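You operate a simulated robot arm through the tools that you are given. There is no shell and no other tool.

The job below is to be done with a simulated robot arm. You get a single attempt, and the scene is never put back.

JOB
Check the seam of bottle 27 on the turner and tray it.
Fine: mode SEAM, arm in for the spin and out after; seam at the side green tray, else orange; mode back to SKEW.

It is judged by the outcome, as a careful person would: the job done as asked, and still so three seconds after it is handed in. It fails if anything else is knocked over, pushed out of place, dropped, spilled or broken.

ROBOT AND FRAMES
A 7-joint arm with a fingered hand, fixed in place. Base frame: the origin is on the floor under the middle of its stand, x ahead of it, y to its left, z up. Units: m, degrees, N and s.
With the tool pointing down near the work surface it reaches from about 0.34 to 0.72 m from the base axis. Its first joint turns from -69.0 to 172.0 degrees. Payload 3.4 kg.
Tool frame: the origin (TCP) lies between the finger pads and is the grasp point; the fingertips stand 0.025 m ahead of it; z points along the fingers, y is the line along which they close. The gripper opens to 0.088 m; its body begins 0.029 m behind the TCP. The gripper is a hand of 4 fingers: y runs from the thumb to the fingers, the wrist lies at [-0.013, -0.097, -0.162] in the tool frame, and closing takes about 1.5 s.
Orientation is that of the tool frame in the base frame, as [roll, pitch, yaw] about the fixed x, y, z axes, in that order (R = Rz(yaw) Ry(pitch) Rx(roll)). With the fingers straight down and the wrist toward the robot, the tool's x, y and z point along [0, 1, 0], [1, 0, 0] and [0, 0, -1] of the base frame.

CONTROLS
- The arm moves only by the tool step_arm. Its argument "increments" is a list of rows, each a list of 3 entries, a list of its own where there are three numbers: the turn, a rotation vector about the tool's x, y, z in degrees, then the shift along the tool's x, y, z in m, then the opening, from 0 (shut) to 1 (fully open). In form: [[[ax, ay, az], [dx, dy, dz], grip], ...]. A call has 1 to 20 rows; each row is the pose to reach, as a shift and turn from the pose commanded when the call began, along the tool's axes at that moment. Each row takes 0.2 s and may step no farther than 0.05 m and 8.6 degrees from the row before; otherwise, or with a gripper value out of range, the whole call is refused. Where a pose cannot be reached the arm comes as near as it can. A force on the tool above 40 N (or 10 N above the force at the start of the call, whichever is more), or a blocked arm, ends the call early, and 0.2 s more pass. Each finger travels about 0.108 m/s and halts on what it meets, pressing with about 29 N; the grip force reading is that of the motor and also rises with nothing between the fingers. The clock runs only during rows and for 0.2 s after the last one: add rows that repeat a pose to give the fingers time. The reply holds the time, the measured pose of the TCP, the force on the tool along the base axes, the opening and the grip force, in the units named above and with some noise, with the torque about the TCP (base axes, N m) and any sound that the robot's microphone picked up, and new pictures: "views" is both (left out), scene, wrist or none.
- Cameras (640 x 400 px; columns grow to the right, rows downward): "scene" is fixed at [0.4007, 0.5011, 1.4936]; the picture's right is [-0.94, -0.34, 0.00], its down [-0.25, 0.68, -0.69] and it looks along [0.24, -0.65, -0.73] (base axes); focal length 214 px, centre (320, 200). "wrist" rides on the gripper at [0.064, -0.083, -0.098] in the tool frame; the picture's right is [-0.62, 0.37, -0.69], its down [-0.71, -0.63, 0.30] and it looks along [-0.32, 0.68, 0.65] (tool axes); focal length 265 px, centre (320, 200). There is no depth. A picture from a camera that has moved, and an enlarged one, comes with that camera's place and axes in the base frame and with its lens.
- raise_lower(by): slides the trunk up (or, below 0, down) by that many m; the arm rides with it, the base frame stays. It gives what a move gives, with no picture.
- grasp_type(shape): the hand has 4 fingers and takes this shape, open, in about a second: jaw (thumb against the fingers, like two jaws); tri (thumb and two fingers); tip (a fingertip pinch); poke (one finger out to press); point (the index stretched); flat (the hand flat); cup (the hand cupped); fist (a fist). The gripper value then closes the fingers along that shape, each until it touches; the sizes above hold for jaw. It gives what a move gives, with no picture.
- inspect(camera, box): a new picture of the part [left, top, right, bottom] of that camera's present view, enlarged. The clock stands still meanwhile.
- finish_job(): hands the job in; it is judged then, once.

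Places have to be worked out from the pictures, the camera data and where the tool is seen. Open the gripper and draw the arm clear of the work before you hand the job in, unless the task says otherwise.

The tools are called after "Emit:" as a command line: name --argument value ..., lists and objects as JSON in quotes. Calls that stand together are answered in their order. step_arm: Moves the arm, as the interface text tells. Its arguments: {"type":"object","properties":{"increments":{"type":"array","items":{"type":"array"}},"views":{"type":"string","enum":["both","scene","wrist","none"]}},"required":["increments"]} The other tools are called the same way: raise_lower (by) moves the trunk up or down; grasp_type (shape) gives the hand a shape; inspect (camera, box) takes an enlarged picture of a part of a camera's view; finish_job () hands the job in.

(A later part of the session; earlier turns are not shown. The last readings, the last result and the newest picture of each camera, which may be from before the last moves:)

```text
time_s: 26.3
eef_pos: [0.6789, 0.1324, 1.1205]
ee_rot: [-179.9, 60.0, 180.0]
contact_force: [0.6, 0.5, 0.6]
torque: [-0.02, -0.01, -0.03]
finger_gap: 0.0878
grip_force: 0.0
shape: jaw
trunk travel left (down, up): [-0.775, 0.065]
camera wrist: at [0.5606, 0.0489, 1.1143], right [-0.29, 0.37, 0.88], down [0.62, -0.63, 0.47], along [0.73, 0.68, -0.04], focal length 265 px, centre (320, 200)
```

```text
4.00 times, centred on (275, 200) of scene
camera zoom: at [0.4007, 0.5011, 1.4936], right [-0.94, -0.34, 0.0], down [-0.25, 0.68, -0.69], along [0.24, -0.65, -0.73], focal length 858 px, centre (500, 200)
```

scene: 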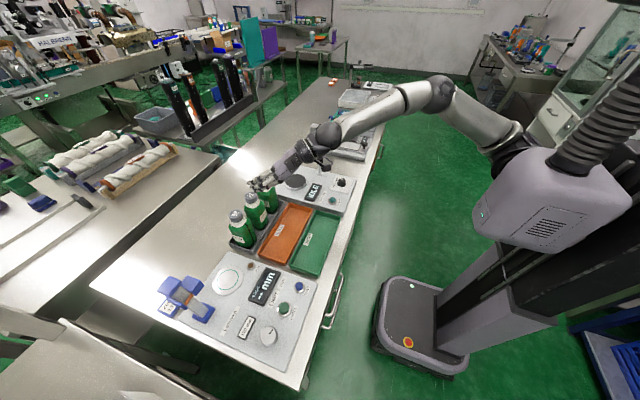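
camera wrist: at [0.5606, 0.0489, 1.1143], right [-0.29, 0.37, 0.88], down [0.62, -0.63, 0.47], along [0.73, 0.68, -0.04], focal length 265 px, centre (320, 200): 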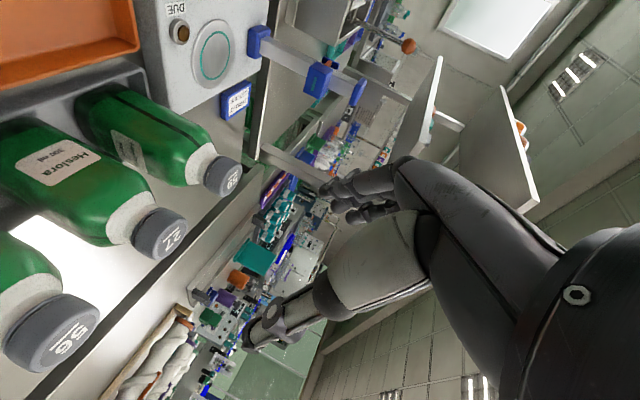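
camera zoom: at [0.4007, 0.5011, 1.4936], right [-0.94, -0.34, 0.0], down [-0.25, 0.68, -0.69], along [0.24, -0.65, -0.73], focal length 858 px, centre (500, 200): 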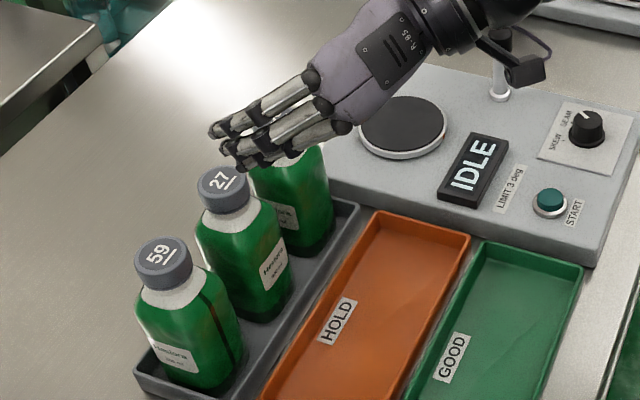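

Combining the views, cap 27 is at about (0.767, 0.130) with its top at z ≈ 1.015, and the neighbouring caps are about ±0.078 away in y. I set the opening to about 56 mm and move to a pre-grasp point 7 cm back along the finger direction.

Emit:
step_arm --increments '[[[0, 0, 0], [0.0, -0.0008, 0.0], 0.64], [[0, 0, 0], [0.02, -0.0012, 0.02], 0.64], [[0, 0, 0], [0.04, -0.002, 0.04], 0.64], [[0, 0, 0], [0.0554, -0.0024, 0.0551], 0.64], [[0, 0, 0], [0.0554, -0.0024, 0.0551], 0.64]]'

Emit:
inspect --camera "scene" --box '[225, 150, 325, 250]'

Emit:
inspect --camera "wrist" --box '[60, 80, 400, 360]'

```text
time_s: 27.5
eef_pos: [0.7014, 0.13, 1.0444]
ee_rot: [180.0, 60.0, 179.7]
contact_force: [-1.4, -0.1, -0.1]
torque: [0.0, 0.0, 0.01]
finger_gap: 0.0571
grip_force: 0.0
shape: jaw
trunk travel left (down, up): [-0.775, 0.065]
camera wrist: at [0.5833, 0.0463, 1.0385], right [-0.29, 0.37, 0.88], down [0.62, -0.63, 0.47], along [0.73, 0.68, -0.05], focal length 265 px, centre (320, 200)
```

scene: 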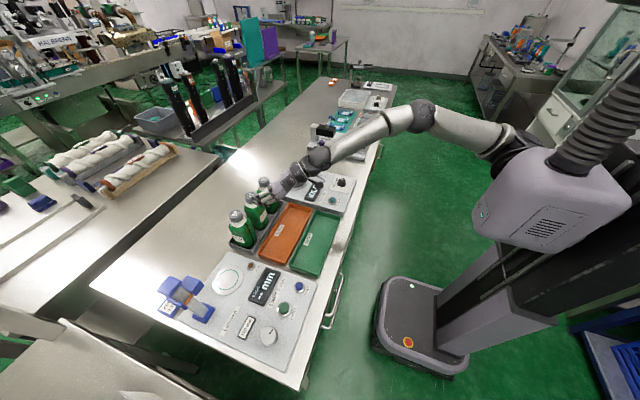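
wrist: 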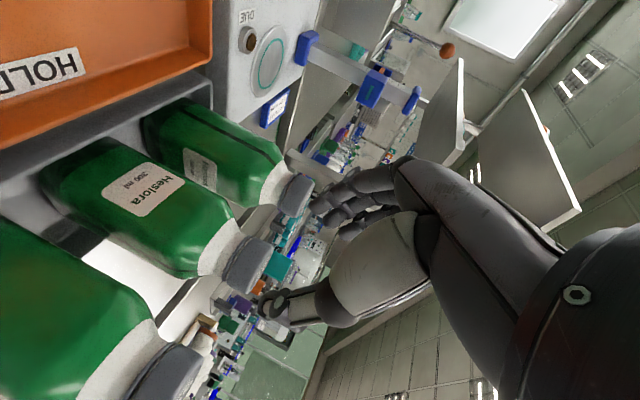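

```text
4.00 times, centred on (275, 200) of scene
camera zoom: at [0.4007, 0.5011, 1.4936], right [-0.94, -0.34, 0.0], down [-0.25, 0.68, -0.69], along [0.24, -0.65, -0.73], focal length 858 px, centre (500, 200)
```

zoom: 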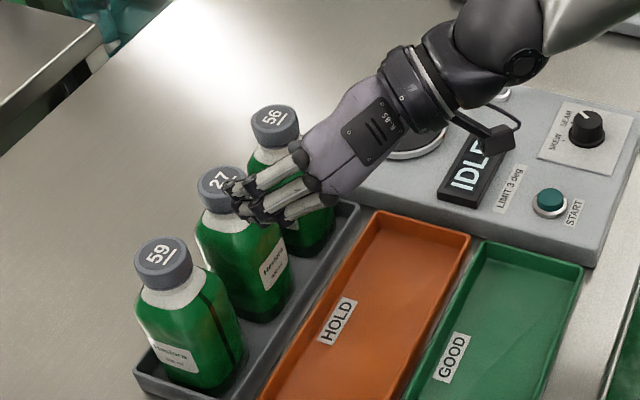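

```text
1.43 times, centred on (230, 220) of wrist
camera zoom: at [0.5833, 0.0463, 1.0385], right [-0.29, 0.37, 0.88], down [0.62, -0.63, 0.47], along [0.73, 0.68, -0.05], focal length 379 px, centre (449, 171)
```

zoom: 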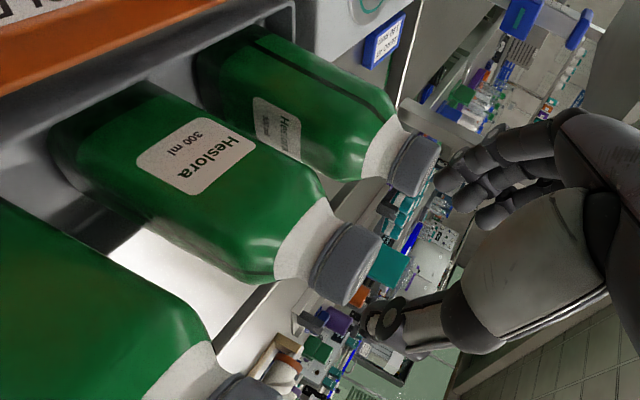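

The cap lies on the finger axis about 8 cm ahead of the TCP and is laterally centred. I advance 35 mm along the finger direction and check again.

Emit:
step_arm --increments '[[[0, 0, 0], [0, 0, 0.012], 0.64], [[0, 0, 0], [0, 0, 0.024], 0.64], [[0, 0, 0], [0, 0, 0.035], 0.64], [[0, 0, 0], [0, 0, 0.035], 0.64]]' --views "wrist"

Emit:
inspect --camera "scene" --box '[230, 165, 310, 235]'

Emit:
inspect --camera "wrist" --box '[180, 140, 420, 340]'

```text
time_s: 28.5
eef_pos: [0.731, 0.1287, 1.0283]
ee_rot: [-180.0, 60.0, 179.9]
contact_force: [-0.2, -0.3, -0.2]
torque: [0.01, 0.01, 0.02]
finger_gap: 0.0567
grip_force: 0.0
shape: jaw
trunk travel left (down, up): [-0.775, 0.065]
camera wrist: at [0.6131, 0.0453, 1.0216], right [-0.29, 0.37, 0.88], down [0.62, -0.63, 0.47], along [0.73, 0.68, -0.05], focal length 265 px, centre (320, 200)
```

wrist: 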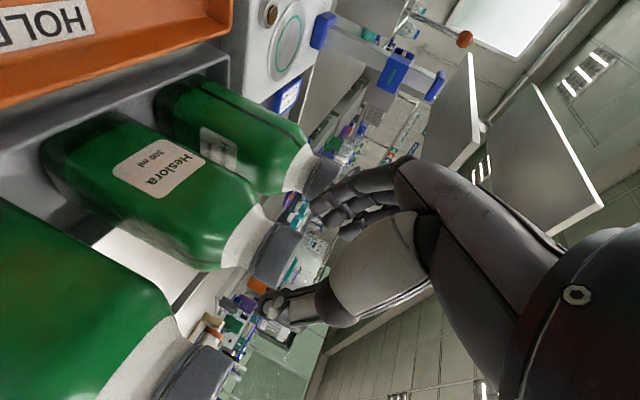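

```text
5.71 times, centred on (270, 200) of scene
camera zoom: at [0.4007, 0.5011, 1.4936], right [-0.94, -0.34, 0.0], down [-0.25, 0.68, -0.69], along [0.24, -0.65, -0.73], focal length 1226 px, centre (606, 200)
```

zoom: 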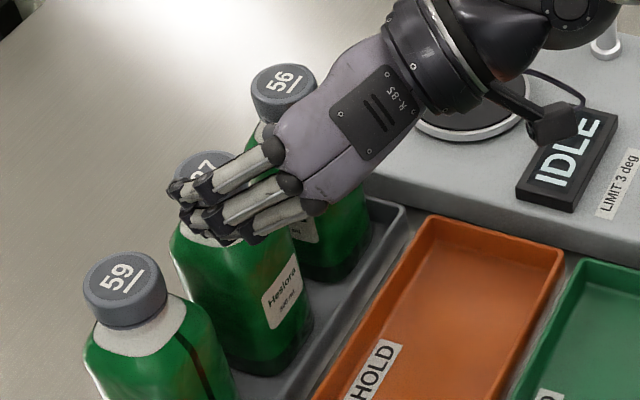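

```text
2.00 times, centred on (300, 240) of wrist
camera zoom: at [0.6131, 0.0453, 1.0216], right [-0.29, 0.37, 0.88], down [0.62, -0.63, 0.47], along [0.73, 0.68, -0.05], focal length 531 px, centre (360, 120)
```

zoom: 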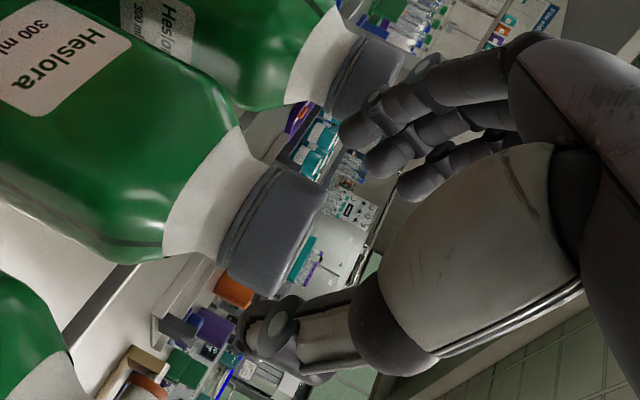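

The alignment holds: the cap is about 45 mm ahead, between thumb and fingers. I advance the last 36 mm so the pads straddle the cap.

Emit:
step_arm --increments '[[[0, 0, 0], [0, 0.0005, 0.012], 0.64], [[0, 0, 0], [0, 0.001, 0.024], 0.64], [[0, 0, 0], [0, 0.001, 0.036], 0.64], [[0, 0, 0], [0, 0.001, 0.036], 0.64]]' --views "wrist"

Emit:
inspect --camera "scene" --box '[230, 165, 310, 235]'

Emit:
inspect --camera "wrist" --box '[180, 140, 420, 340]'

```text
time_s: 29.5
eef_pos: [0.7409, 0.13, 1.022]
ee_rot: [179.8, 60.0, 179.7]
contact_force: [0.5, -0.4, -0.4]
torque: [-0.04, -0.04, -0.01]
finger_gap: 0.0566
grip_force: 0.2
shape: jaw
out of reach, approached as far as the arm can: row 2, 3, 4
trunk travel left (down, up): [-0.775, 0.065]
camera wrist: at [0.6228, 0.0461, 1.016], right [-0.29, 0.37, 0.88], down [0.62, -0.63, 0.47], along [0.73, 0.68, -0.05], focal length 265 px, centre (320, 200)
```

wrist: 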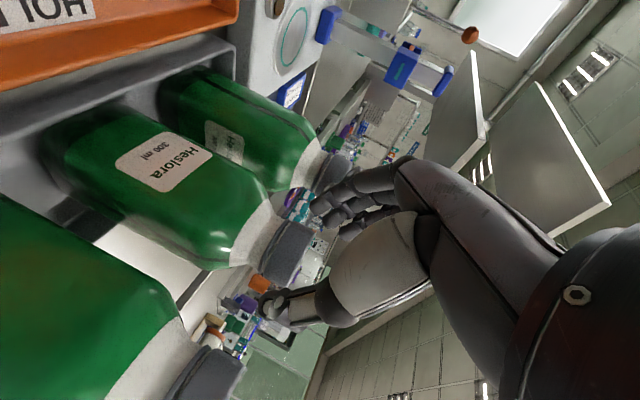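

```text
5.71 times, centred on (270, 200) of scene
camera zoom: at [0.4007, 0.5011, 1.4936], right [-0.94, -0.34, 0.0], down [-0.25, 0.68, -0.69], along [0.24, -0.65, -0.73], focal length 1226 px, centre (606, 200)
```

zoom: 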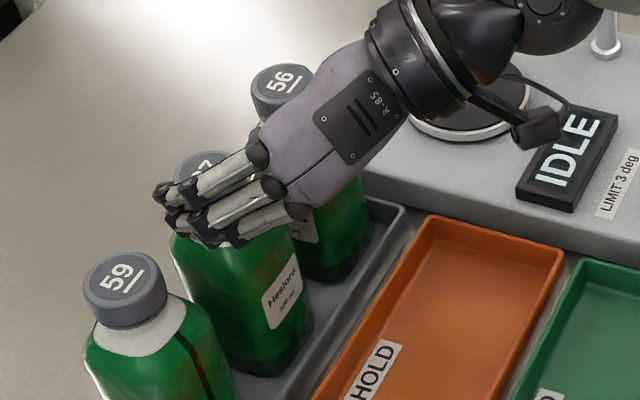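

```text
2.00 times, centred on (300, 240) of wrist
camera zoom: at [0.6228, 0.0461, 1.016], right [-0.29, 0.37, 0.88], down [0.62, -0.63, 0.47], along [0.73, 0.68, -0.05], focal length 531 px, centre (360, 120)
```

zoom: 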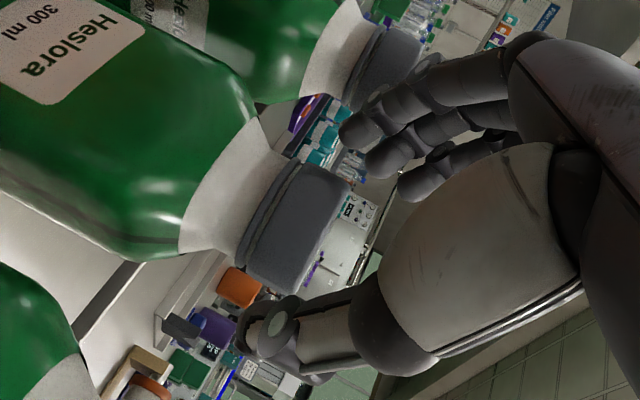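

The arm stops at (0.741, 0.130, 1.022), about 2 cm short. A bit more tilt (70°) and a 12° turn to the right lines the wrist offset up with the radial direction and should gain that. I back off 4 cm along the fingers first and add the extra tilt.

Emit:
step_arm --increments '[[[0, 0, 0], [0, 0, -0.02], 0.62], [[0, 0, 0], [0, 0, -0.04], 0.62], [[0, -5, 0], [0, 0, -0.04], 0.62], [[0, -10, 0], [0, 0, -0.04], 0.62], [[0, -10, 0], [0, 0, -0.04], 0.62]]' --views "none"

Emit:
step_arm --increments '[[[3.76, 0, 1.37], [0, 0, 0], 0.62], [[7.52, 0, 2.73], [0, 0, 0], 0.62], [[11.28, 0, 4.1], [0, 0, 0], 0.62], [[11.28, 0, 4.1], [0, 0, 0], 0.62]]' --views "wrist"

```text
time_s: 30.7
eef_pos: [0.7036, 0.1276, 1.0408]
ee_rot: [179.7, 70.0, 179.6]
contact_force: [0.5, -0.8, -0.6]
torque: [0.03, 0.0, 0.06]
finger_gap: 0.0547
grip_force: 0.0
shape: jaw
trunk travel left (down, up): [-0.775, 0.065]
```

```text
time_s: 31.7
eef_pos: [0.7066, 0.1307, 1.0414]
ee_rot: [179.9, 70.1, 167.8]
contact_force: [0.5, -0.2, -0.5]
torque: [0.02, 0.0, -0.01]
finger_gap: 0.0553
grip_force: 0.1
shape: jaw
trunk travel left (down, up): [-0.775, 0.065]
camera wrist: at [0.5759, 0.0712, 1.0154], right [-0.35, 0.45, 0.82], down [0.39, -0.73, 0.57], along [0.85, 0.52, 0.08], focal length 265 px, centre (320, 200)
```

wrist: 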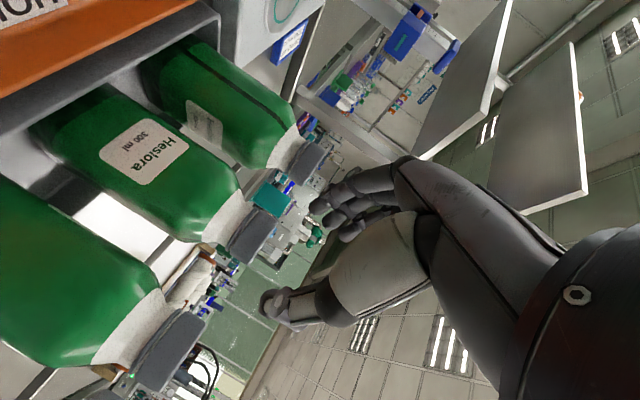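

The orientation is now tilted 70° and turned 12° right, and the cap appears exactly where I predict it. I shift onto the approach line and advance half of the remaining distance.

Emit:
step_arm --increments '[[[0, 0, 0], [0.0124, 0.0121, 0.0011], 0.62], [[0, 0, 0], [0.0124, 0.0121, 0.011], 0.62], [[0, 0, 0], [0.0124, 0.0121, 0.021], 0.62], [[0, 0, 0], [0.0124, 0.0121, 0.031], 0.62], [[0, 0, 0], [0.0124, 0.0121, 0.031], 0.62]]' --views "wrist"

Emit:
inspect --camera "wrist" --box '[180, 140, 420, 340]'

Emit:
inspect --camera "scene" --box '[230, 165, 310, 235]'

```text
time_s: 32.9
eef_pos: [0.7324, 0.137, 1.0202]
ee_rot: [-180.0, 69.9, 167.8]
contact_force: [-0.4, 0.3, -0.4]
torque: [-0.02, 0.01, -0.02]
finger_gap: 0.0549
grip_force: 0.2
shape: jaw
trunk travel left (down, up): [-0.775, 0.065]
camera wrist: at [0.6024, 0.0784, 0.9937], right [-0.35, 0.45, 0.82], down [0.39, -0.73, 0.57], along [0.85, 0.52, 0.08], focal length 265 px, centre (320, 200)
```

wrist: 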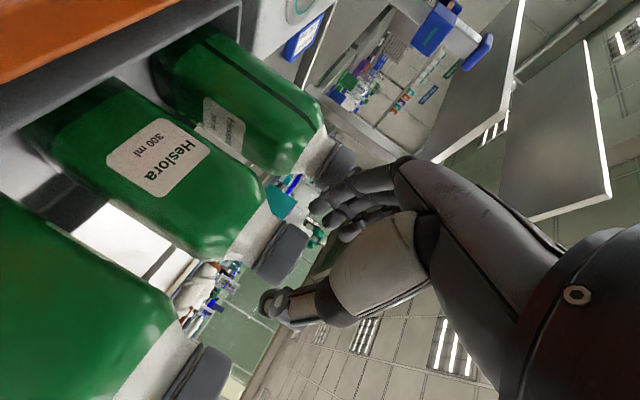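

```text
2.00 times, centred on (300, 240) of wrist
camera zoom: at [0.6024, 0.0784, 0.9937], right [-0.35, 0.45, 0.82], down [0.39, -0.73, 0.57], along [0.85, 0.52, 0.08], focal length 531 px, centre (360, 120)
```

zoom: 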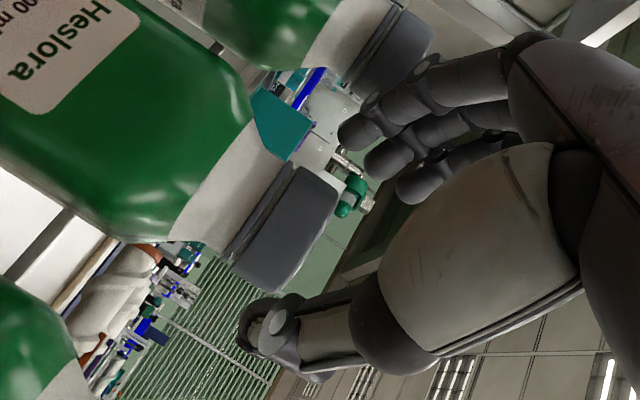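

```text
5.71 times, centred on (270, 200) of scene
camera zoom: at [0.4007, 0.5011, 1.4936], right [-0.94, -0.34, 0.0], down [-0.25, 0.68, -0.69], along [0.24, -0.65, -0.73], focal length 1226 px, centre (606, 200)
```

zoom: 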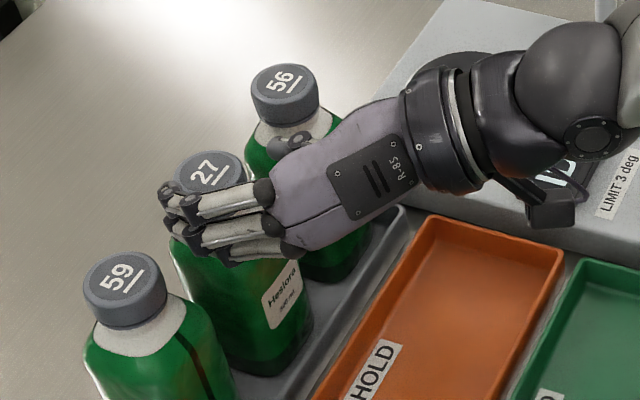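

Everything is still lined up, with the cap about 38 mm ahead on the finger axis. I advance the last 30 mm.

Emit:
step_arm --increments '[[[0, 0, 0], [0, 0, 0.01], 0.62], [[0, 0, 0], [0, 0, 0.02], 0.62], [[0, 0, 0], [0, 0, 0.03], 0.62], [[0, 0, 0], [0, 0, 0.03], 0.62]]' --views "wrist"

Emit:
inspect --camera "wrist" --box '[180, 140, 420, 340]'

Emit:
inspect --camera "scene" --box '[230, 165, 310, 235]'

```text
time_s: 33.9
eef_pos: [0.7583, 0.1281, 1.0088]
ee_rot: [179.9, 69.9, 167.9]
contact_force: [-0.1, -1.3, 0.1]
torque: [0.0, 0.0, 0.01]
finger_gap: 0.0546
grip_force: 0.0
shape: jaw
out of reach, approached as far as the arm can: row 3
trunk travel left (down, up): [-0.775, 0.065]
camera wrist: at [0.6288, 0.071, 0.9829], right [-0.35, 0.45, 0.82], down [0.39, -0.73, 0.57], along [0.85, 0.52, 0.08], focal length 265 px, centre (320, 200)
```

wrist: 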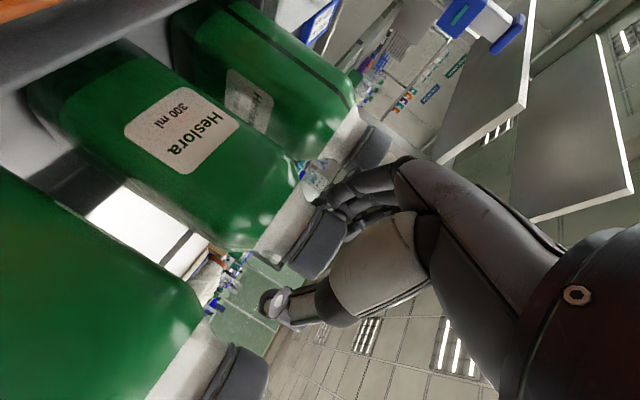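

```text
2.00 times, centred on (300, 240) of wrist
camera zoom: at [0.6288, 0.071, 0.9829], right [-0.35, 0.45, 0.82], down [0.39, -0.73, 0.57], along [0.85, 0.52, 0.08], focal length 531 px, centre (360, 120)
```

zoom: 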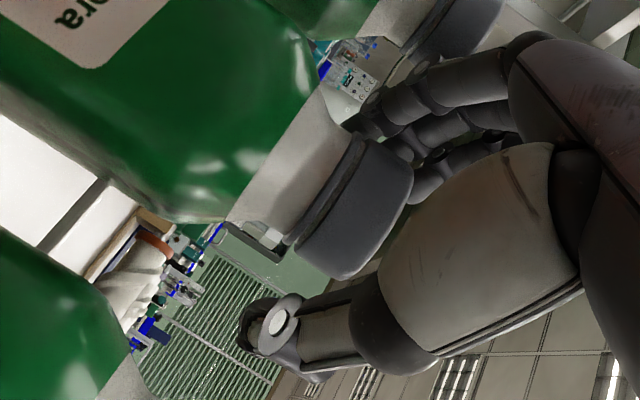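

```text
5.71 times, centred on (270, 200) of scene
camera zoom: at [0.4007, 0.5011, 1.4936], right [-0.94, -0.34, 0.0], down [-0.25, 0.68, -0.69], along [0.24, -0.65, -0.73], focal length 1226 px, centre (606, 200)
```

zoom: 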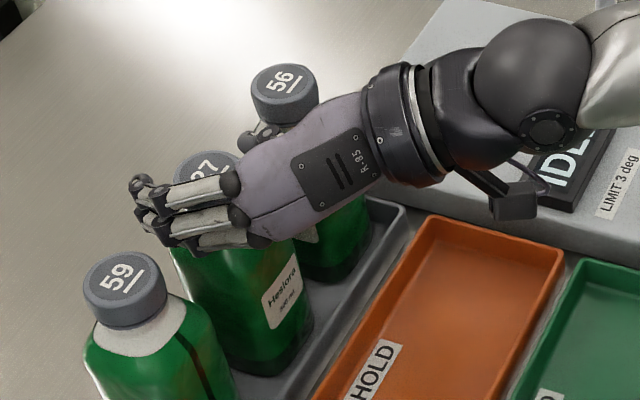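

The pads now straddle the cap at (0.758, 0.128, 1.009), and in the image the cap is centred in the grip. I close the fingers gradually on it.

Emit:
step_arm --increments '[[[0, 0, 0], [0, 0, 0], 0.55], [[0, 0, 0], [0, 0, 0], 0.48], [[0, 0, 0], [0, 0, 0], 0.42], [[0, 0, 0], [0, 0, 0], 0.36], [[0, 0, 0], [0, 0, 0], 0.3], [[0, 0, 0], [0, 0, 0], 0.3], [[0, 0, 0], [0, 0, 0], 0.3]]' --views "wrist"

Emit:
inspect --camera "wrist" --box '[180, 140, 420, 340]'

Emit:
inspect --camera "scene" --box '[230, 165, 310, 235]'

```text
time_s: 35.5
eef_pos: [0.758, 0.129, 1.0094]
ee_rot: [179.9, 70.0, 167.8]
contact_force: [1.6, -0.3, 0.6]
torque: [0.04, 0.0, 0.0]
finger_gap: 0.0272
grip_force: 29.4
shape: jaw
trunk travel left (down, up): [-0.775, 0.065]
camera wrist: at [0.6288, 0.0713, 0.9831], right [-0.35, 0.45, 0.82], down [0.39, -0.73, 0.57], along [0.85, 0.52, 0.08], focal length 265 px, centre (320, 200)
```

wrist: 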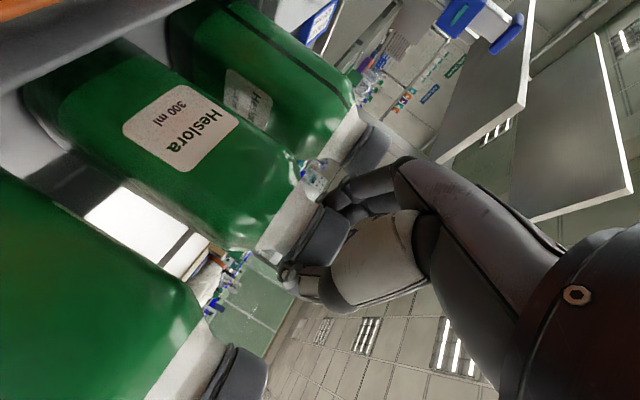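

```text
2.00 times, centred on (300, 240) of wrist
camera zoom: at [0.6288, 0.0713, 0.9831], right [-0.35, 0.45, 0.82], down [0.39, -0.73, 0.57], along [0.85, 0.52, 0.08], focal length 531 px, centre (360, 120)
```

zoom: 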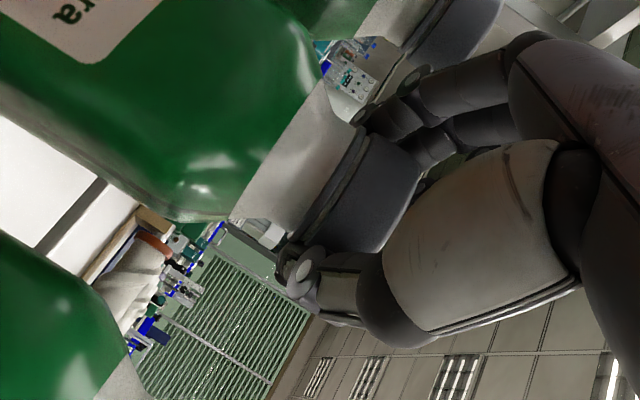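

```text
5.71 times, centred on (270, 200) of scene
camera zoom: at [0.4007, 0.5011, 1.4936], right [-0.94, -0.34, 0.0], down [-0.25, 0.68, -0.69], along [0.24, -0.65, -0.73], focal length 1226 px, centre (606, 200)
```

zoom: 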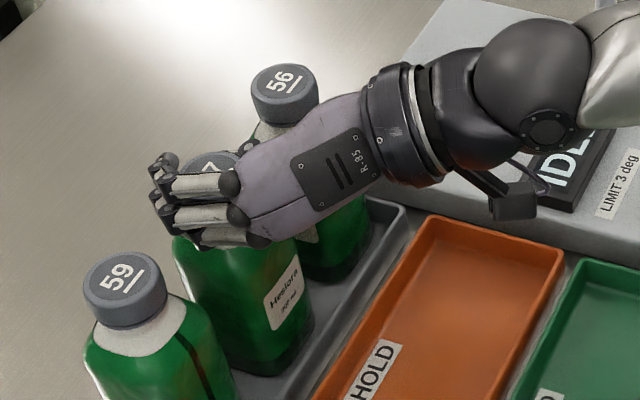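

The grip force reads 29 N, but the gap is close to the commanded value. I command a tighter closure to confirm the cap is actually stopping the fingers.

Emit:
step_arm --increments '[[[0, 0, 0], [0, 0, 0], 0.2], [[0, 0, 0], [0, 0, 0], 0.1], [[0, 0, 0], [0, 0, 0], 0.1]]' --views "wrist"

Emit:
inspect --camera "wrist" --box '[220, 160, 400, 310]'

```text
time_s: 36.3
eef_pos: [0.7573, 0.1297, 1.0093]
ee_rot: [179.6, 70.0, 167.6]
contact_force: [0.7, -0.5, 0.5]
torque: [0.08, -0.01, 0.02]
finger_gap: 0.0265
grip_force: 28.8
shape: jaw
trunk travel left (down, up): [-0.775, 0.065]
camera wrist: at [0.6287, 0.0714, 0.9832], right [-0.35, 0.45, 0.82], down [0.39, -0.73, 0.57], along [0.85, 0.52, 0.08], focal length 265 px, centre (320, 200)
```

wrist: 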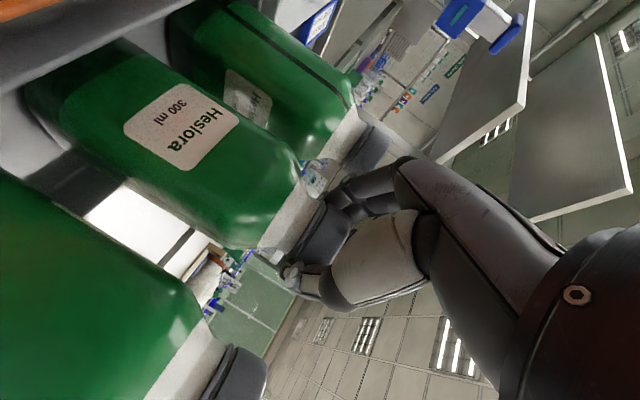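

```text
2.67 times, centred on (310, 235) of wrist
camera zoom: at [0.6287, 0.0714, 0.9832], right [-0.35, 0.45, 0.82], down [0.39, -0.73, 0.57], along [0.85, 0.52, 0.08], focal length 708 px, centre (347, 107)
```

zoom: 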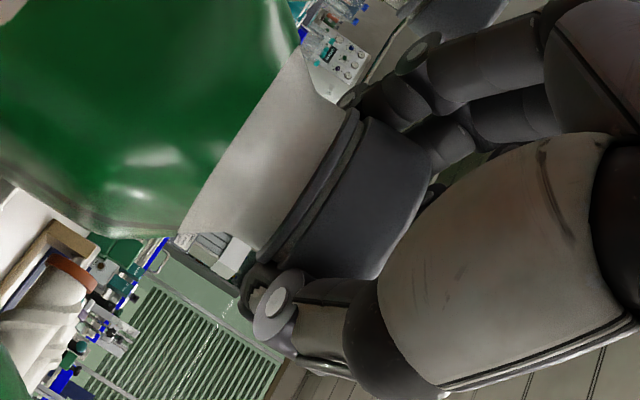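

The gap held at 26.5 mm with a lower command, so the fingers are stalled on the cap. I lift straight up 3 cm with the trunk, which keeps the arm pose fixed, and check the load.

Emit:
raise_lower --by 0.03

Emit:
inspect --camera "scene" --box '[220, 155, 320, 255]'

Emit:
inspect --camera "wrist" --box '[0, 0, 640, 400]'

```text
time_s: 37.1
eef_pos: [0.759, 0.1299, 1.0373]
ee_rot: [179.7, 69.9, 167.6]
contact_force: [-0.5, -0.2, -3.2]
torque: [-0.01, 0.08, 0.0]
finger_gap: 0.0259
grip_force: 29.4
shape: jaw
trunk travel left (down, up): [-0.805, 0.035]
```

```text
4.00 times, centred on (270, 205) of scene
camera zoom: at [0.4007, 0.5011, 1.4936], right [-0.94, -0.34, 0.0], down [-0.25, 0.68, -0.69], along [0.24, -0.65, -0.73], focal length 858 px, centre (520, 180)
```

zoom: 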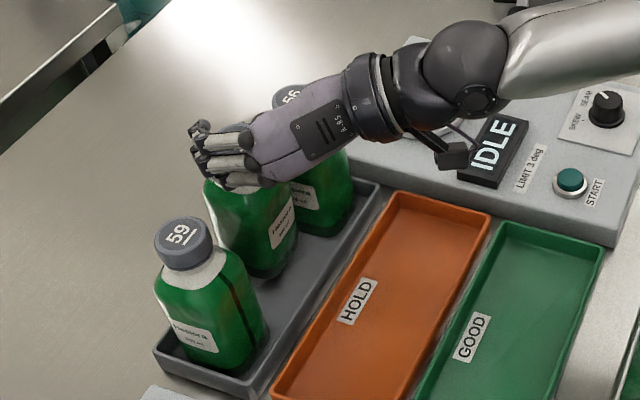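

```text
1.00 times, centred on (320, 200) of wrist (not enlarged: the box is as wide or as high as the picture)
camera zoom: at [0.6295, 0.0718, 1.0121], right [-0.35, 0.45, 0.82], down [0.39, -0.73, 0.57], along [0.85, 0.52, 0.08], focal length 265 px, centre (320, 200)
```

zoom: 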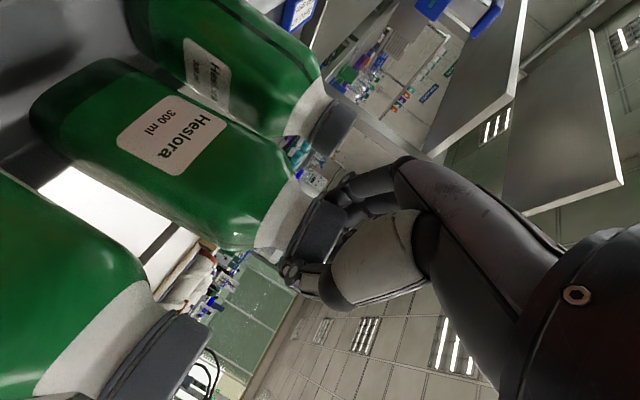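

Bottle 27 is held: the force reads -3.2 N in z and the grip is steady. I raise the trunk the remaining travel to clear the rack rim and the tray, then pull straight back along -x, away from the neighbours.

Emit:
raise_lower --by 0.035

Emit:
inspect --camera "scene" --box '[220, 155, 320, 255]'

```text
time_s: 37.9
eef_pos: [0.759, 0.1282, 1.073]
ee_rot: [179.9, 69.9, 167.8]
contact_force: [0.5, -0.2, -3.5]
torque: [-0.01, 0.04, 0.01]
finger_gap: 0.026
grip_force: 29.2
shape: jaw
trunk travel left (down, up): [-0.84, 0.0]
```

```text
4.00 times, centred on (270, 205) of scene
camera zoom: at [0.4007, 0.5011, 1.4936], right [-0.94, -0.34, 0.0], down [-0.25, 0.68, -0.69], along [0.24, -0.65, -0.73], focal length 858 px, centre (520, 180)
```

zoom: 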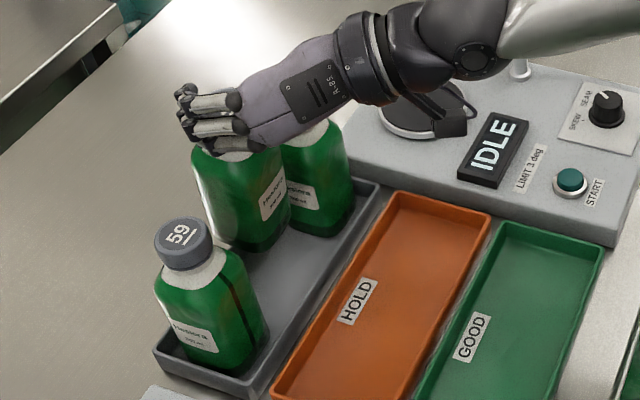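

The bottle's base is now clear of the rack rim. I pull straight back 11 cm along -x, out from between the neighbours.

Emit:
step_arm --increments '[[[0, 0, 0], [0.0067, -0.0042, -0.0184], 0.1], [[0, 0, 0], [0.0134, -0.0083, -0.0368], 0.1], [[0, 0, 0], [0.0201, -0.0125, -0.0551], 0.1], [[0, 0, 0], [0.0268, -0.0167, -0.0735], 0.1], [[0, 0, 0], [0.0335, -0.0208, -0.0919], 0.1], [[0, 0, 0], [0.0368, -0.0229, -0.1011], 0.1], [[0, 0, 0], [0.0368, -0.0229, -0.1011], 0.1]]'

Emit:
inspect --camera "scene" --box '[220, 145, 340, 255]'

```text
time_s: 39.5
eef_pos: [0.7583, 0.1297, 1.0724]
ee_rot: [179.9, 70.0, 167.8]
contact_force: [-1.2, 0.1, -2.8]
torque: [-0.01, 0.05, 0.01]
finger_gap: 0.0261
grip_force: 29.0
shape: jaw
out of reach, approached as far as the arm can: row 1, 2, 3, 4, 5, 6, 7
trunk travel left (down, up): [-0.84, 0.0]
camera wrist: at [0.6294, 0.0717, 1.0475], right [-0.35, 0.45, 0.82], down [0.39, -0.73, 0.57], along [0.85, 0.52, 0.08], focal length 265 px, centre (320, 200)
```

scene: 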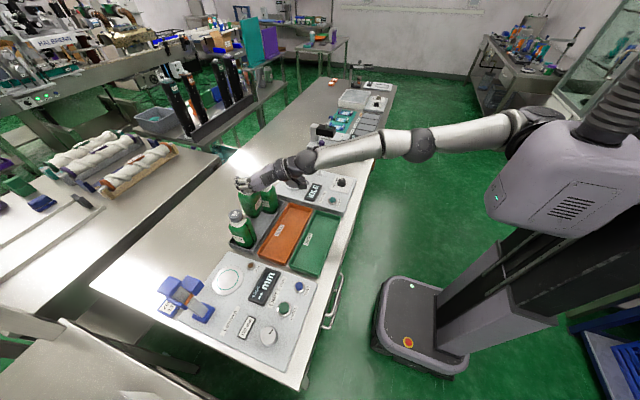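
wrist: 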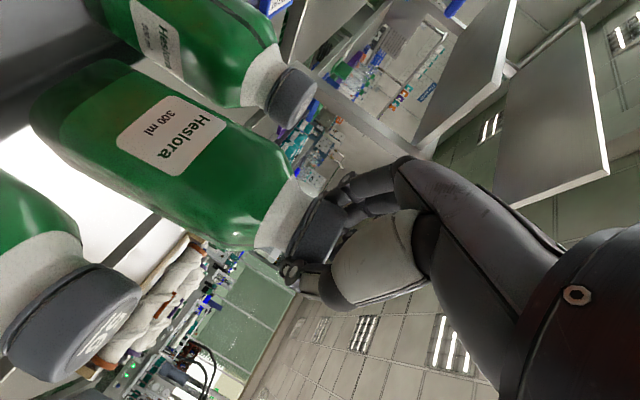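

```text
3.64 times, centred on (280, 200) of scene
camera zoom: at [0.4007, 0.5011, 1.4936], right [-0.94, -0.34, 0.0], down [-0.25, 0.68, -0.69], along [0.24, -0.65, -0.73], focal length 780 px, centre (466, 200)
```

zoom: 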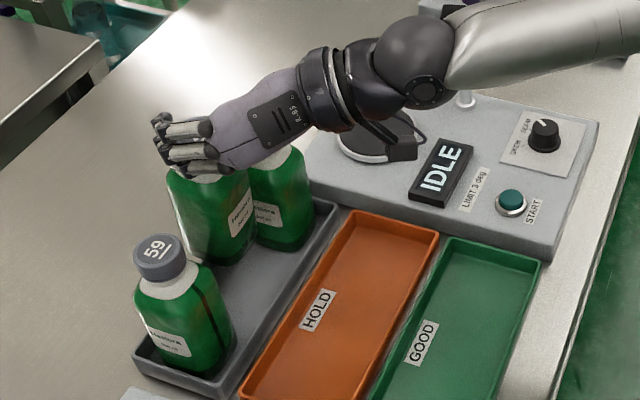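

The arm didn't move at all: it is stretched fully straight, so a purely radial pull finds no solution. I combine a slight rise with the pull-back to break out of the straight-arm position.

Emit:
step_arm --increments '[[[0, 0, 0], [-0.0027, -0.0042, -0.0218], 0.1], [[0, 0, 0], [-0.0021, -0.0104, -0.0528], 0.1], [[0, 0, 0], [-0.0021, -0.0104, -0.0528], 0.1]]' --views "none"

```text
time_s: 40.3
eef_pos: [0.7586, 0.1293, 1.0732]
ee_rot: [180.0, 69.9, 167.9]
contact_force: [-0.5, -0.2, -3.9]
torque: [-0.01, 0.05, -0.05]
finger_gap: 0.0262
grip_force: 29.3
shape: jaw
out of reach, approached as far as the arm can: row 1, 2, 3
trunk travel left (down, up): [-0.84, 0.0]
```

Still stuck with the rise, so I try a small downward component with the pull-back. The bottle base has about 4 cm to spare over the rim.

Emit:
step_arm --increments '[[[0, 0, 0], [0.0104, -0.0021, -0.0066], 0.1], [[0, 0, 0], [0.0208, -0.0042, -0.0133], 0.1], [[0, 0, 0], [0.0208, -0.0042, -0.0133], 0.1]]' --views "none"

```text
time_s: 41.1
eef_pos: [0.7382, 0.1282, 1.0574]
ee_rot: [179.9, 70.0, 167.8]
contact_force: [-0.1, 0.5, 0.0]
torque: [0.01, 0.0, -0.03]
finger_gap: 0.0181
grip_force: 28.8
shape: jaw
trunk travel left (down, up): [-0.84, 0.0]
```

The arm moved, but the load reads 0 N and the gap dropped to 18 mm, so the bottle may have slipped. I look right away.

Emit:
inspect --camera "scene" --box '[220, 145, 340, 255]'

Emit:
inspect --camera "wrist" --box '[0, 0, 640, 400]'

```text
3.64 times, centred on (280, 200) of scene
camera zoom: at [0.4007, 0.5011, 1.4936], right [-0.94, -0.34, 0.0], down [-0.25, 0.68, -0.69], along [0.24, -0.65, -0.73], focal length 780 px, centre (466, 200)
```

zoom: 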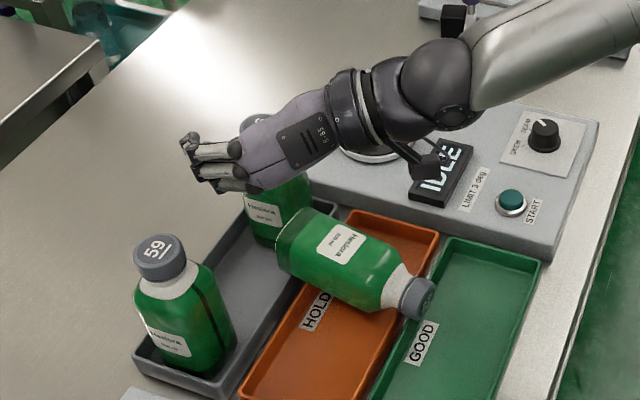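

```text
1.00 times, centred on (320, 200) of wrist (not enlarged: the box is as wide or as high as the picture)
camera zoom: at [0.609, 0.0711, 1.0319], right [-0.35, 0.45, 0.82], down [0.39, -0.73, 0.57], along [0.85, 0.52, 0.08], focal length 265 px, centre (320, 200)
```

zoom: 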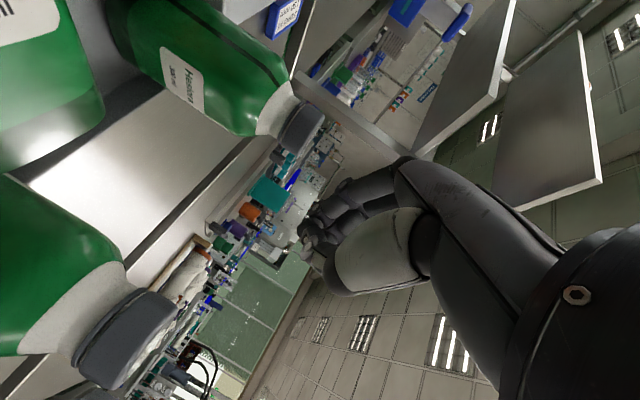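

Bottle 27 has come out of the grip and is tipping towards the trays. I inspect closely before letting any more time pass.

Emit:
inspect --camera "scene" --box '[245, 180, 335, 260]'

Emit:
inspect --camera "scene" --box '[225, 165, 305, 245]'

```text
5.00 times, centred on (290, 220) of scene
camera zoom: at [0.4007, 0.5011, 1.4936], right [-0.94, -0.34, 0.0], down [-0.25, 0.68, -0.69], along [0.24, -0.65, -0.73], focal length 1072 px, centre (470, 100)
```

zoom: 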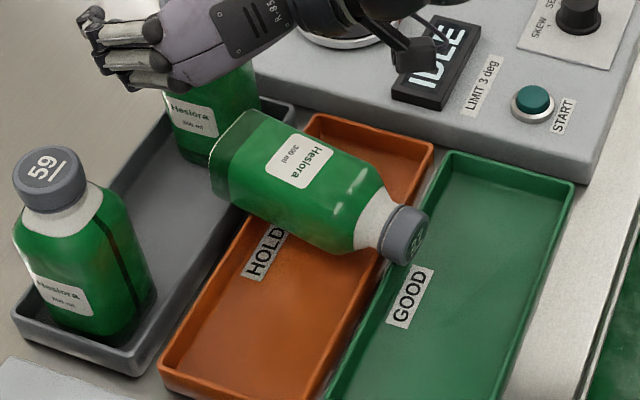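

```text
5.00 times, centred on (265, 205) of scene
camera zoom: at [0.4007, 0.5011, 1.4936], right [-0.94, -0.34, 0.0], down [-0.25, 0.68, -0.69], along [0.24, -0.65, -0.73], focal length 1072 px, centre (595, 175)
```

zoom: 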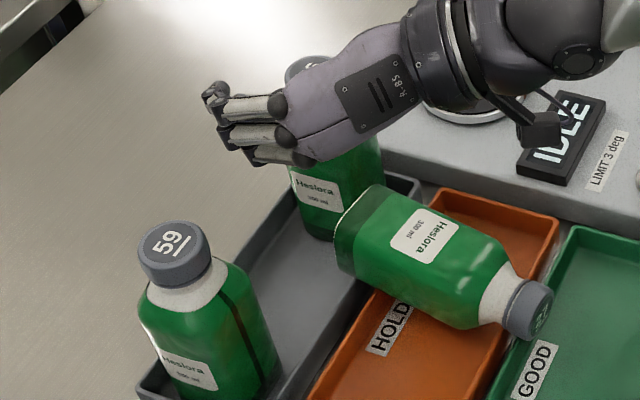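

The bottle lies on its side across the orange tray, and 56 and 59 still stand. I hold still for one row to see whether it has come to rest.

Emit:
step_arm --increments '[[[0, 0, 0], [0, 0, 0], 0.1]]' --views "scene"

Emit:
inspect --camera "scene" --box '[225, 165, 335, 260]'

```text
time_s: 41.5
eef_pos: [0.7387, 0.1292, 1.0591]
ee_rot: [179.5, 69.9, 167.4]
contact_force: [-0.4, 0.0, -0.7]
torque: [0.01, 0.02, 0.01]
finger_gap: 0.0183
grip_force: 28.6
shape: jaw
trunk travel left (down, up): [-0.84, 0.0]
```

scene: 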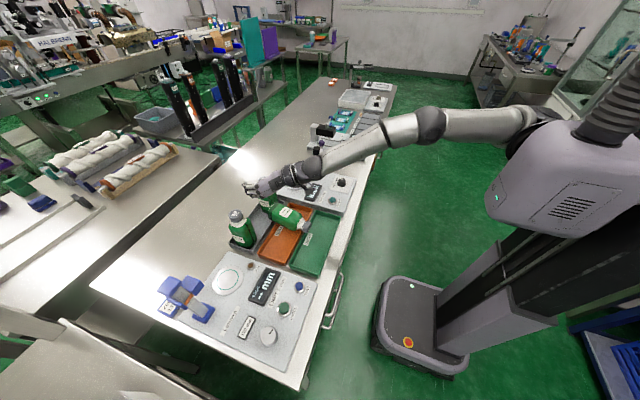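

```text
4.21 times, centred on (280, 212) of scene
camera zoom: at [0.4007, 0.5011, 1.4936], right [-0.94, -0.34, 0.0], down [-0.25, 0.68, -0.69], along [0.24, -0.65, -0.73], focal length 903 px, centre (488, 147)
```

zoom: 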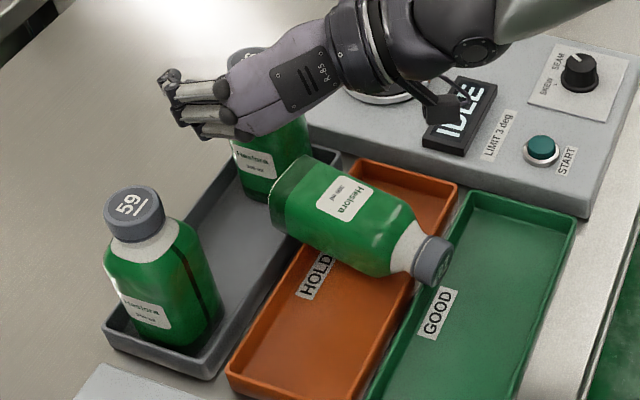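

Bottle 27 has settled on its side across the orange tray, base at about (0.72, 0.105) and cap at about (0.58, 0.12). The other bottles and the trays look undisturbed. I retreat the empty hand back and up, then re-plan the recovery.

Emit:
step_arm --increments '[[[0, 0, 0], [0.0067, -0.0042, -0.0184], 0.1], [[0, 0, 0], [0.0073, -0.0104, -0.0494], 0.1], [[0, 0, 0], [-0.0014, -0.0166, -0.0838], 0.1], [[0, 0, 0], [-0.0149, -0.0229, -0.1199], 0.3], [[0, 0, 0], [-0.0284, -0.0291, -0.1561], 0.6], [[0, 0, 0], [-0.0371, -0.0354, -0.1904], 1], [[0, 0, 0], [-0.0371, -0.0354, -0.1904], 1]]'

Emit:
inspect --camera "scene" --box '[225, 165, 335, 260]'

```text
time_s: 42.7
eef_pos: [0.5733, 0.1118, 1.0211]
ee_rot: [-176.5, 56.9, 169.1]
contact_force: [-0.6, -0.1, 0.1]
torque: [-0.03, 0.0, -0.01]
finger_gap: 0.0877
grip_force: 0.1
shape: jaw
trunk travel left (down, up): [-0.84, 0.0]
stopped in row 6: the arm was blocked; the commanded pose is now the measured one
camera wrist: at [0.4388, 0.0598, 1.0254], right [-0.14, 0.45, 0.88], down [0.48, -0.75, 0.45], along [0.87, 0.49, -0.11], focal length 265 px, centre (320, 200)
```

scene: 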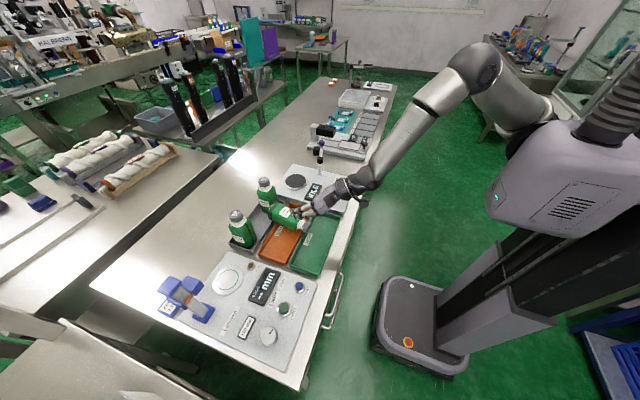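
wrist: 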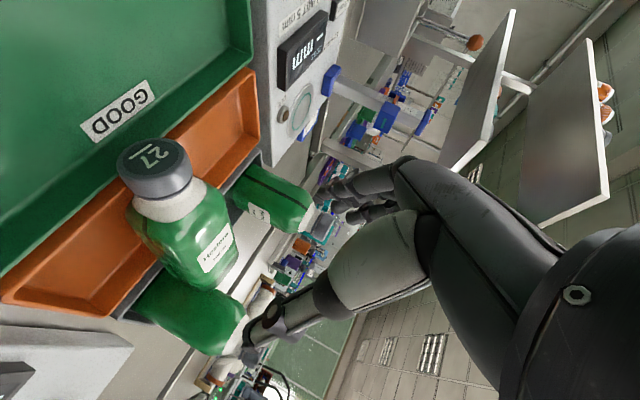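

```text
4.21 times, centred on (280, 212) of scene
camera zoom: at [0.4007, 0.5011, 1.4936], right [-0.94, -0.34, 0.0], down [-0.25, 0.68, -0.69], along [0.24, -0.65, -0.73], focal length 903 px, centre (488, 147)
```

zoom: 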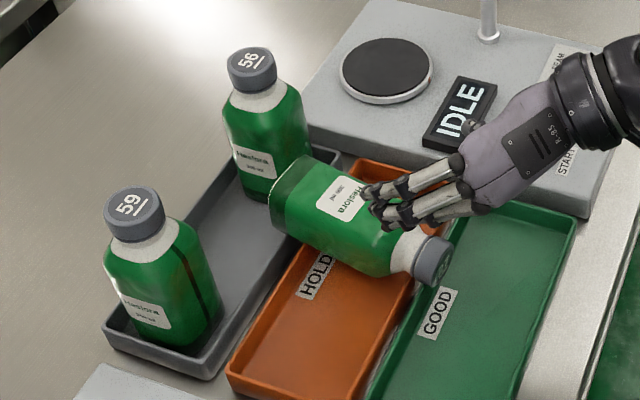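

The arm reports being blocked at the end of that move, with no contact force, so probably a joint limit. Nothing else was touched: 56 and 59 stand and 27 lies still. I look closely at how it rests before choosing how to pick it up.

Emit:
inspect --camera "wrist" --box '[60, 100, 300, 300]'

Emit:
inspect --camera "scene" --box '[250, 190, 320, 250]'

Emit:
inspect --camera "scene" --box '[300, 0, 640, 220]'

```text
2.00 times, centred on (180, 200) of wrist
camera zoom: at [0.4388, 0.0598, 1.0254], right [-0.14, 0.45, 0.88], down [0.48, -0.75, 0.45], along [0.87, 0.49, -0.11], focal length 531 px, centre (600, 200)
```

zoom: 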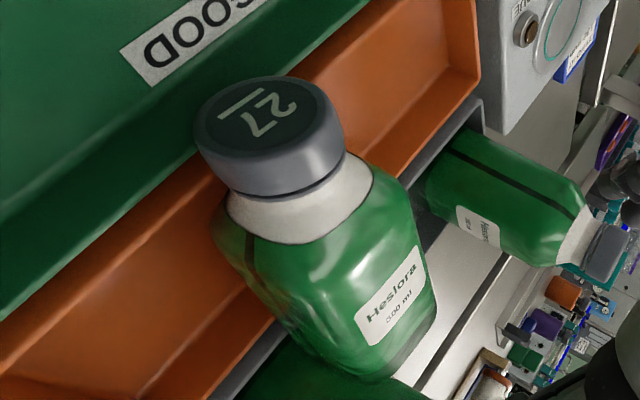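

```text
6.67 times, centred on (285, 220) of scene
camera zoom: at [0.4007, 0.5011, 1.4936], right [-0.94, -0.34, 0.0], down [-0.25, 0.68, -0.69], along [0.24, -0.65, -0.73], focal length 1430 px, centre (553, 67)
```

zoom: 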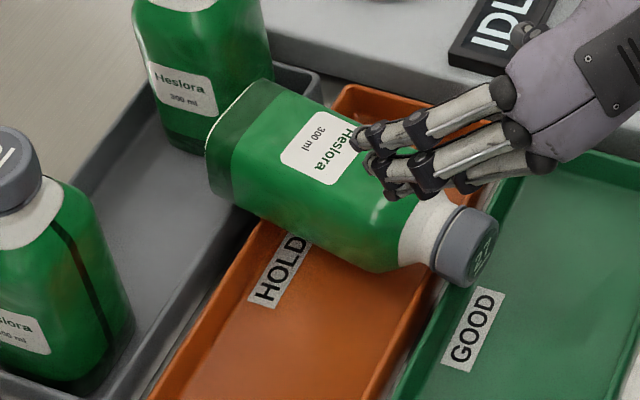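

```text
1.82 times, centred on (470, 110) of scene
camera zoom: at [0.4007, 0.5011, 1.4936], right [-0.94, -0.34, 0.0], down [-0.25, 0.68, -0.69], along [0.24, -0.65, -0.73], focal length 390 px, centre (47, 364)
```

zoom: 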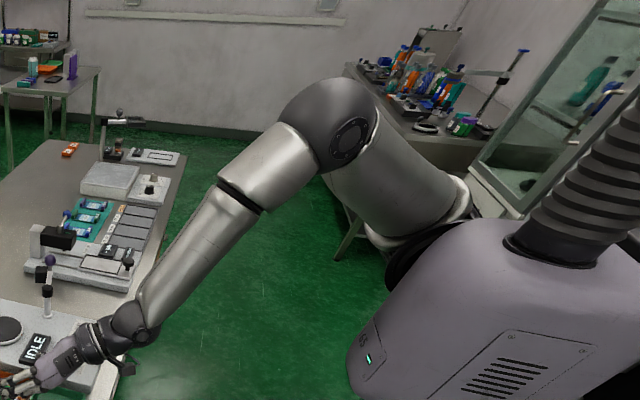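

Bottle 27 is resting on a flat side, cap face at about (0.582, 0.113, 0.906) and base at about (0.716, 0.100). I'll grasp its body across the width from above, then swing it upright in the air. First I lift the hand clear to a comfortable pose.

Emit:
step_arm --increments '[[[0, 0, 0], [-0.0137, -0.0125, -0.023], 1], [[0, 0, 0], [-0.0273, -0.0249, -0.0461], 1], [[0, 0, 0], [-0.041, -0.0374, -0.0691], 1], [[0, 0, 0], [-0.0546, -0.0498, -0.0922], 1], [[0, 0, 0], [-0.0683, -0.0623, -0.1152], 1], [[0, 0, 0], [-0.0683, -0.0623, -0.1152], 1]]' --views "scene"

```text
time_s: 43.4
eef_pos: [0.5103, 0.0841, 0.9845]
ee_rot: [-174.4, 45.2, 169.2]
contact_force: [-0.4, -0.8, 0.1]
torque: [0.02, 0.01, 0.01]
finger_gap: 0.0878
grip_force: 0.1
shape: jaw
trunk travel left (down, up): [-0.84, 0.0]
stopped in row 3: the arm was blocked; the commanded pose is now the measured one
```

scene: 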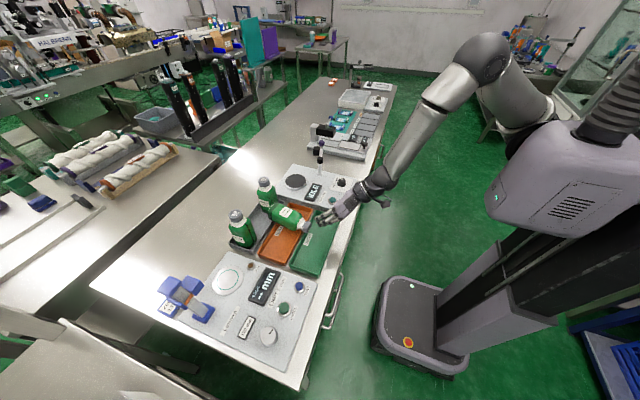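

The hand sank to z = 0.985 instead of rising, and the arm reports being blocked. A joint seems to be lagging or against a limit. I hold still one row and look at the configuration before trying small steps.

Emit:
step_arm --increments '[[[0, 0, 0], [0, 0, 0], 1]]'

Emit:
inspect --camera "scene" --box '[280, 20, 580, 260]'

```text
time_s: 43.8
eef_pos: [0.5107, 0.0842, 0.9844]
ee_rot: [-174.2, 45.1, 169.3]
contact_force: [0.3, 0.0, -0.4]
torque: [-0.01, -0.03, -0.01]
finger_gap: 0.0878
grip_force: 0.1
shape: jaw
trunk travel left (down, up): [-0.84, 0.0]
camera wrist: at [0.3774, 0.0347, 1.0155], right [0.06, 0.43, 0.9], down [0.54, -0.77, 0.34], along [0.84, 0.47, -0.28], focal length 265 px, centre (320, 200)
```

scene: 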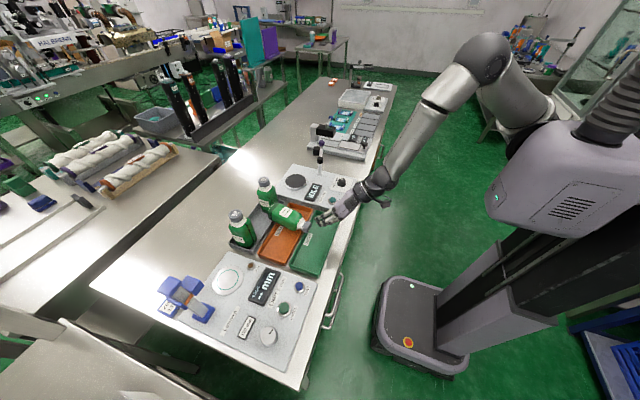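
wrist: 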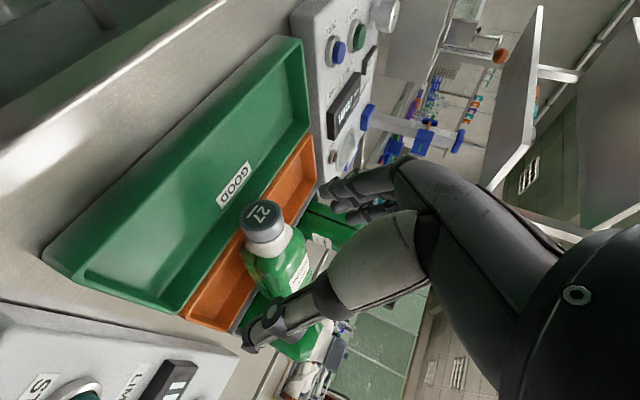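

```text
1.67 times, centred on (430, 140) of scene
camera zoom: at [0.4007, 0.5011, 1.4936], right [-0.94, -0.34, 0.0], down [-0.25, 0.68, -0.69], along [0.24, -0.65, -0.73], focal length 358 px, centre (137, 300)
```

zoom: 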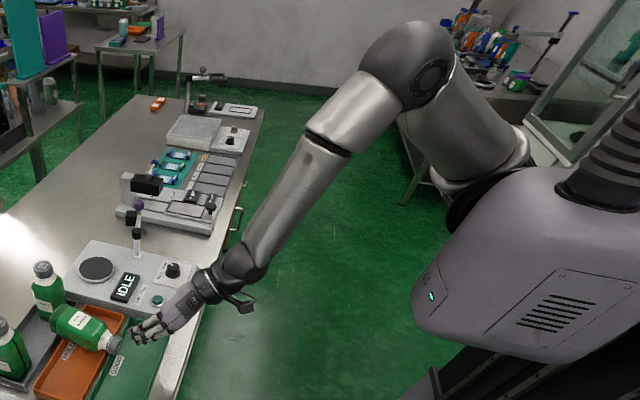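

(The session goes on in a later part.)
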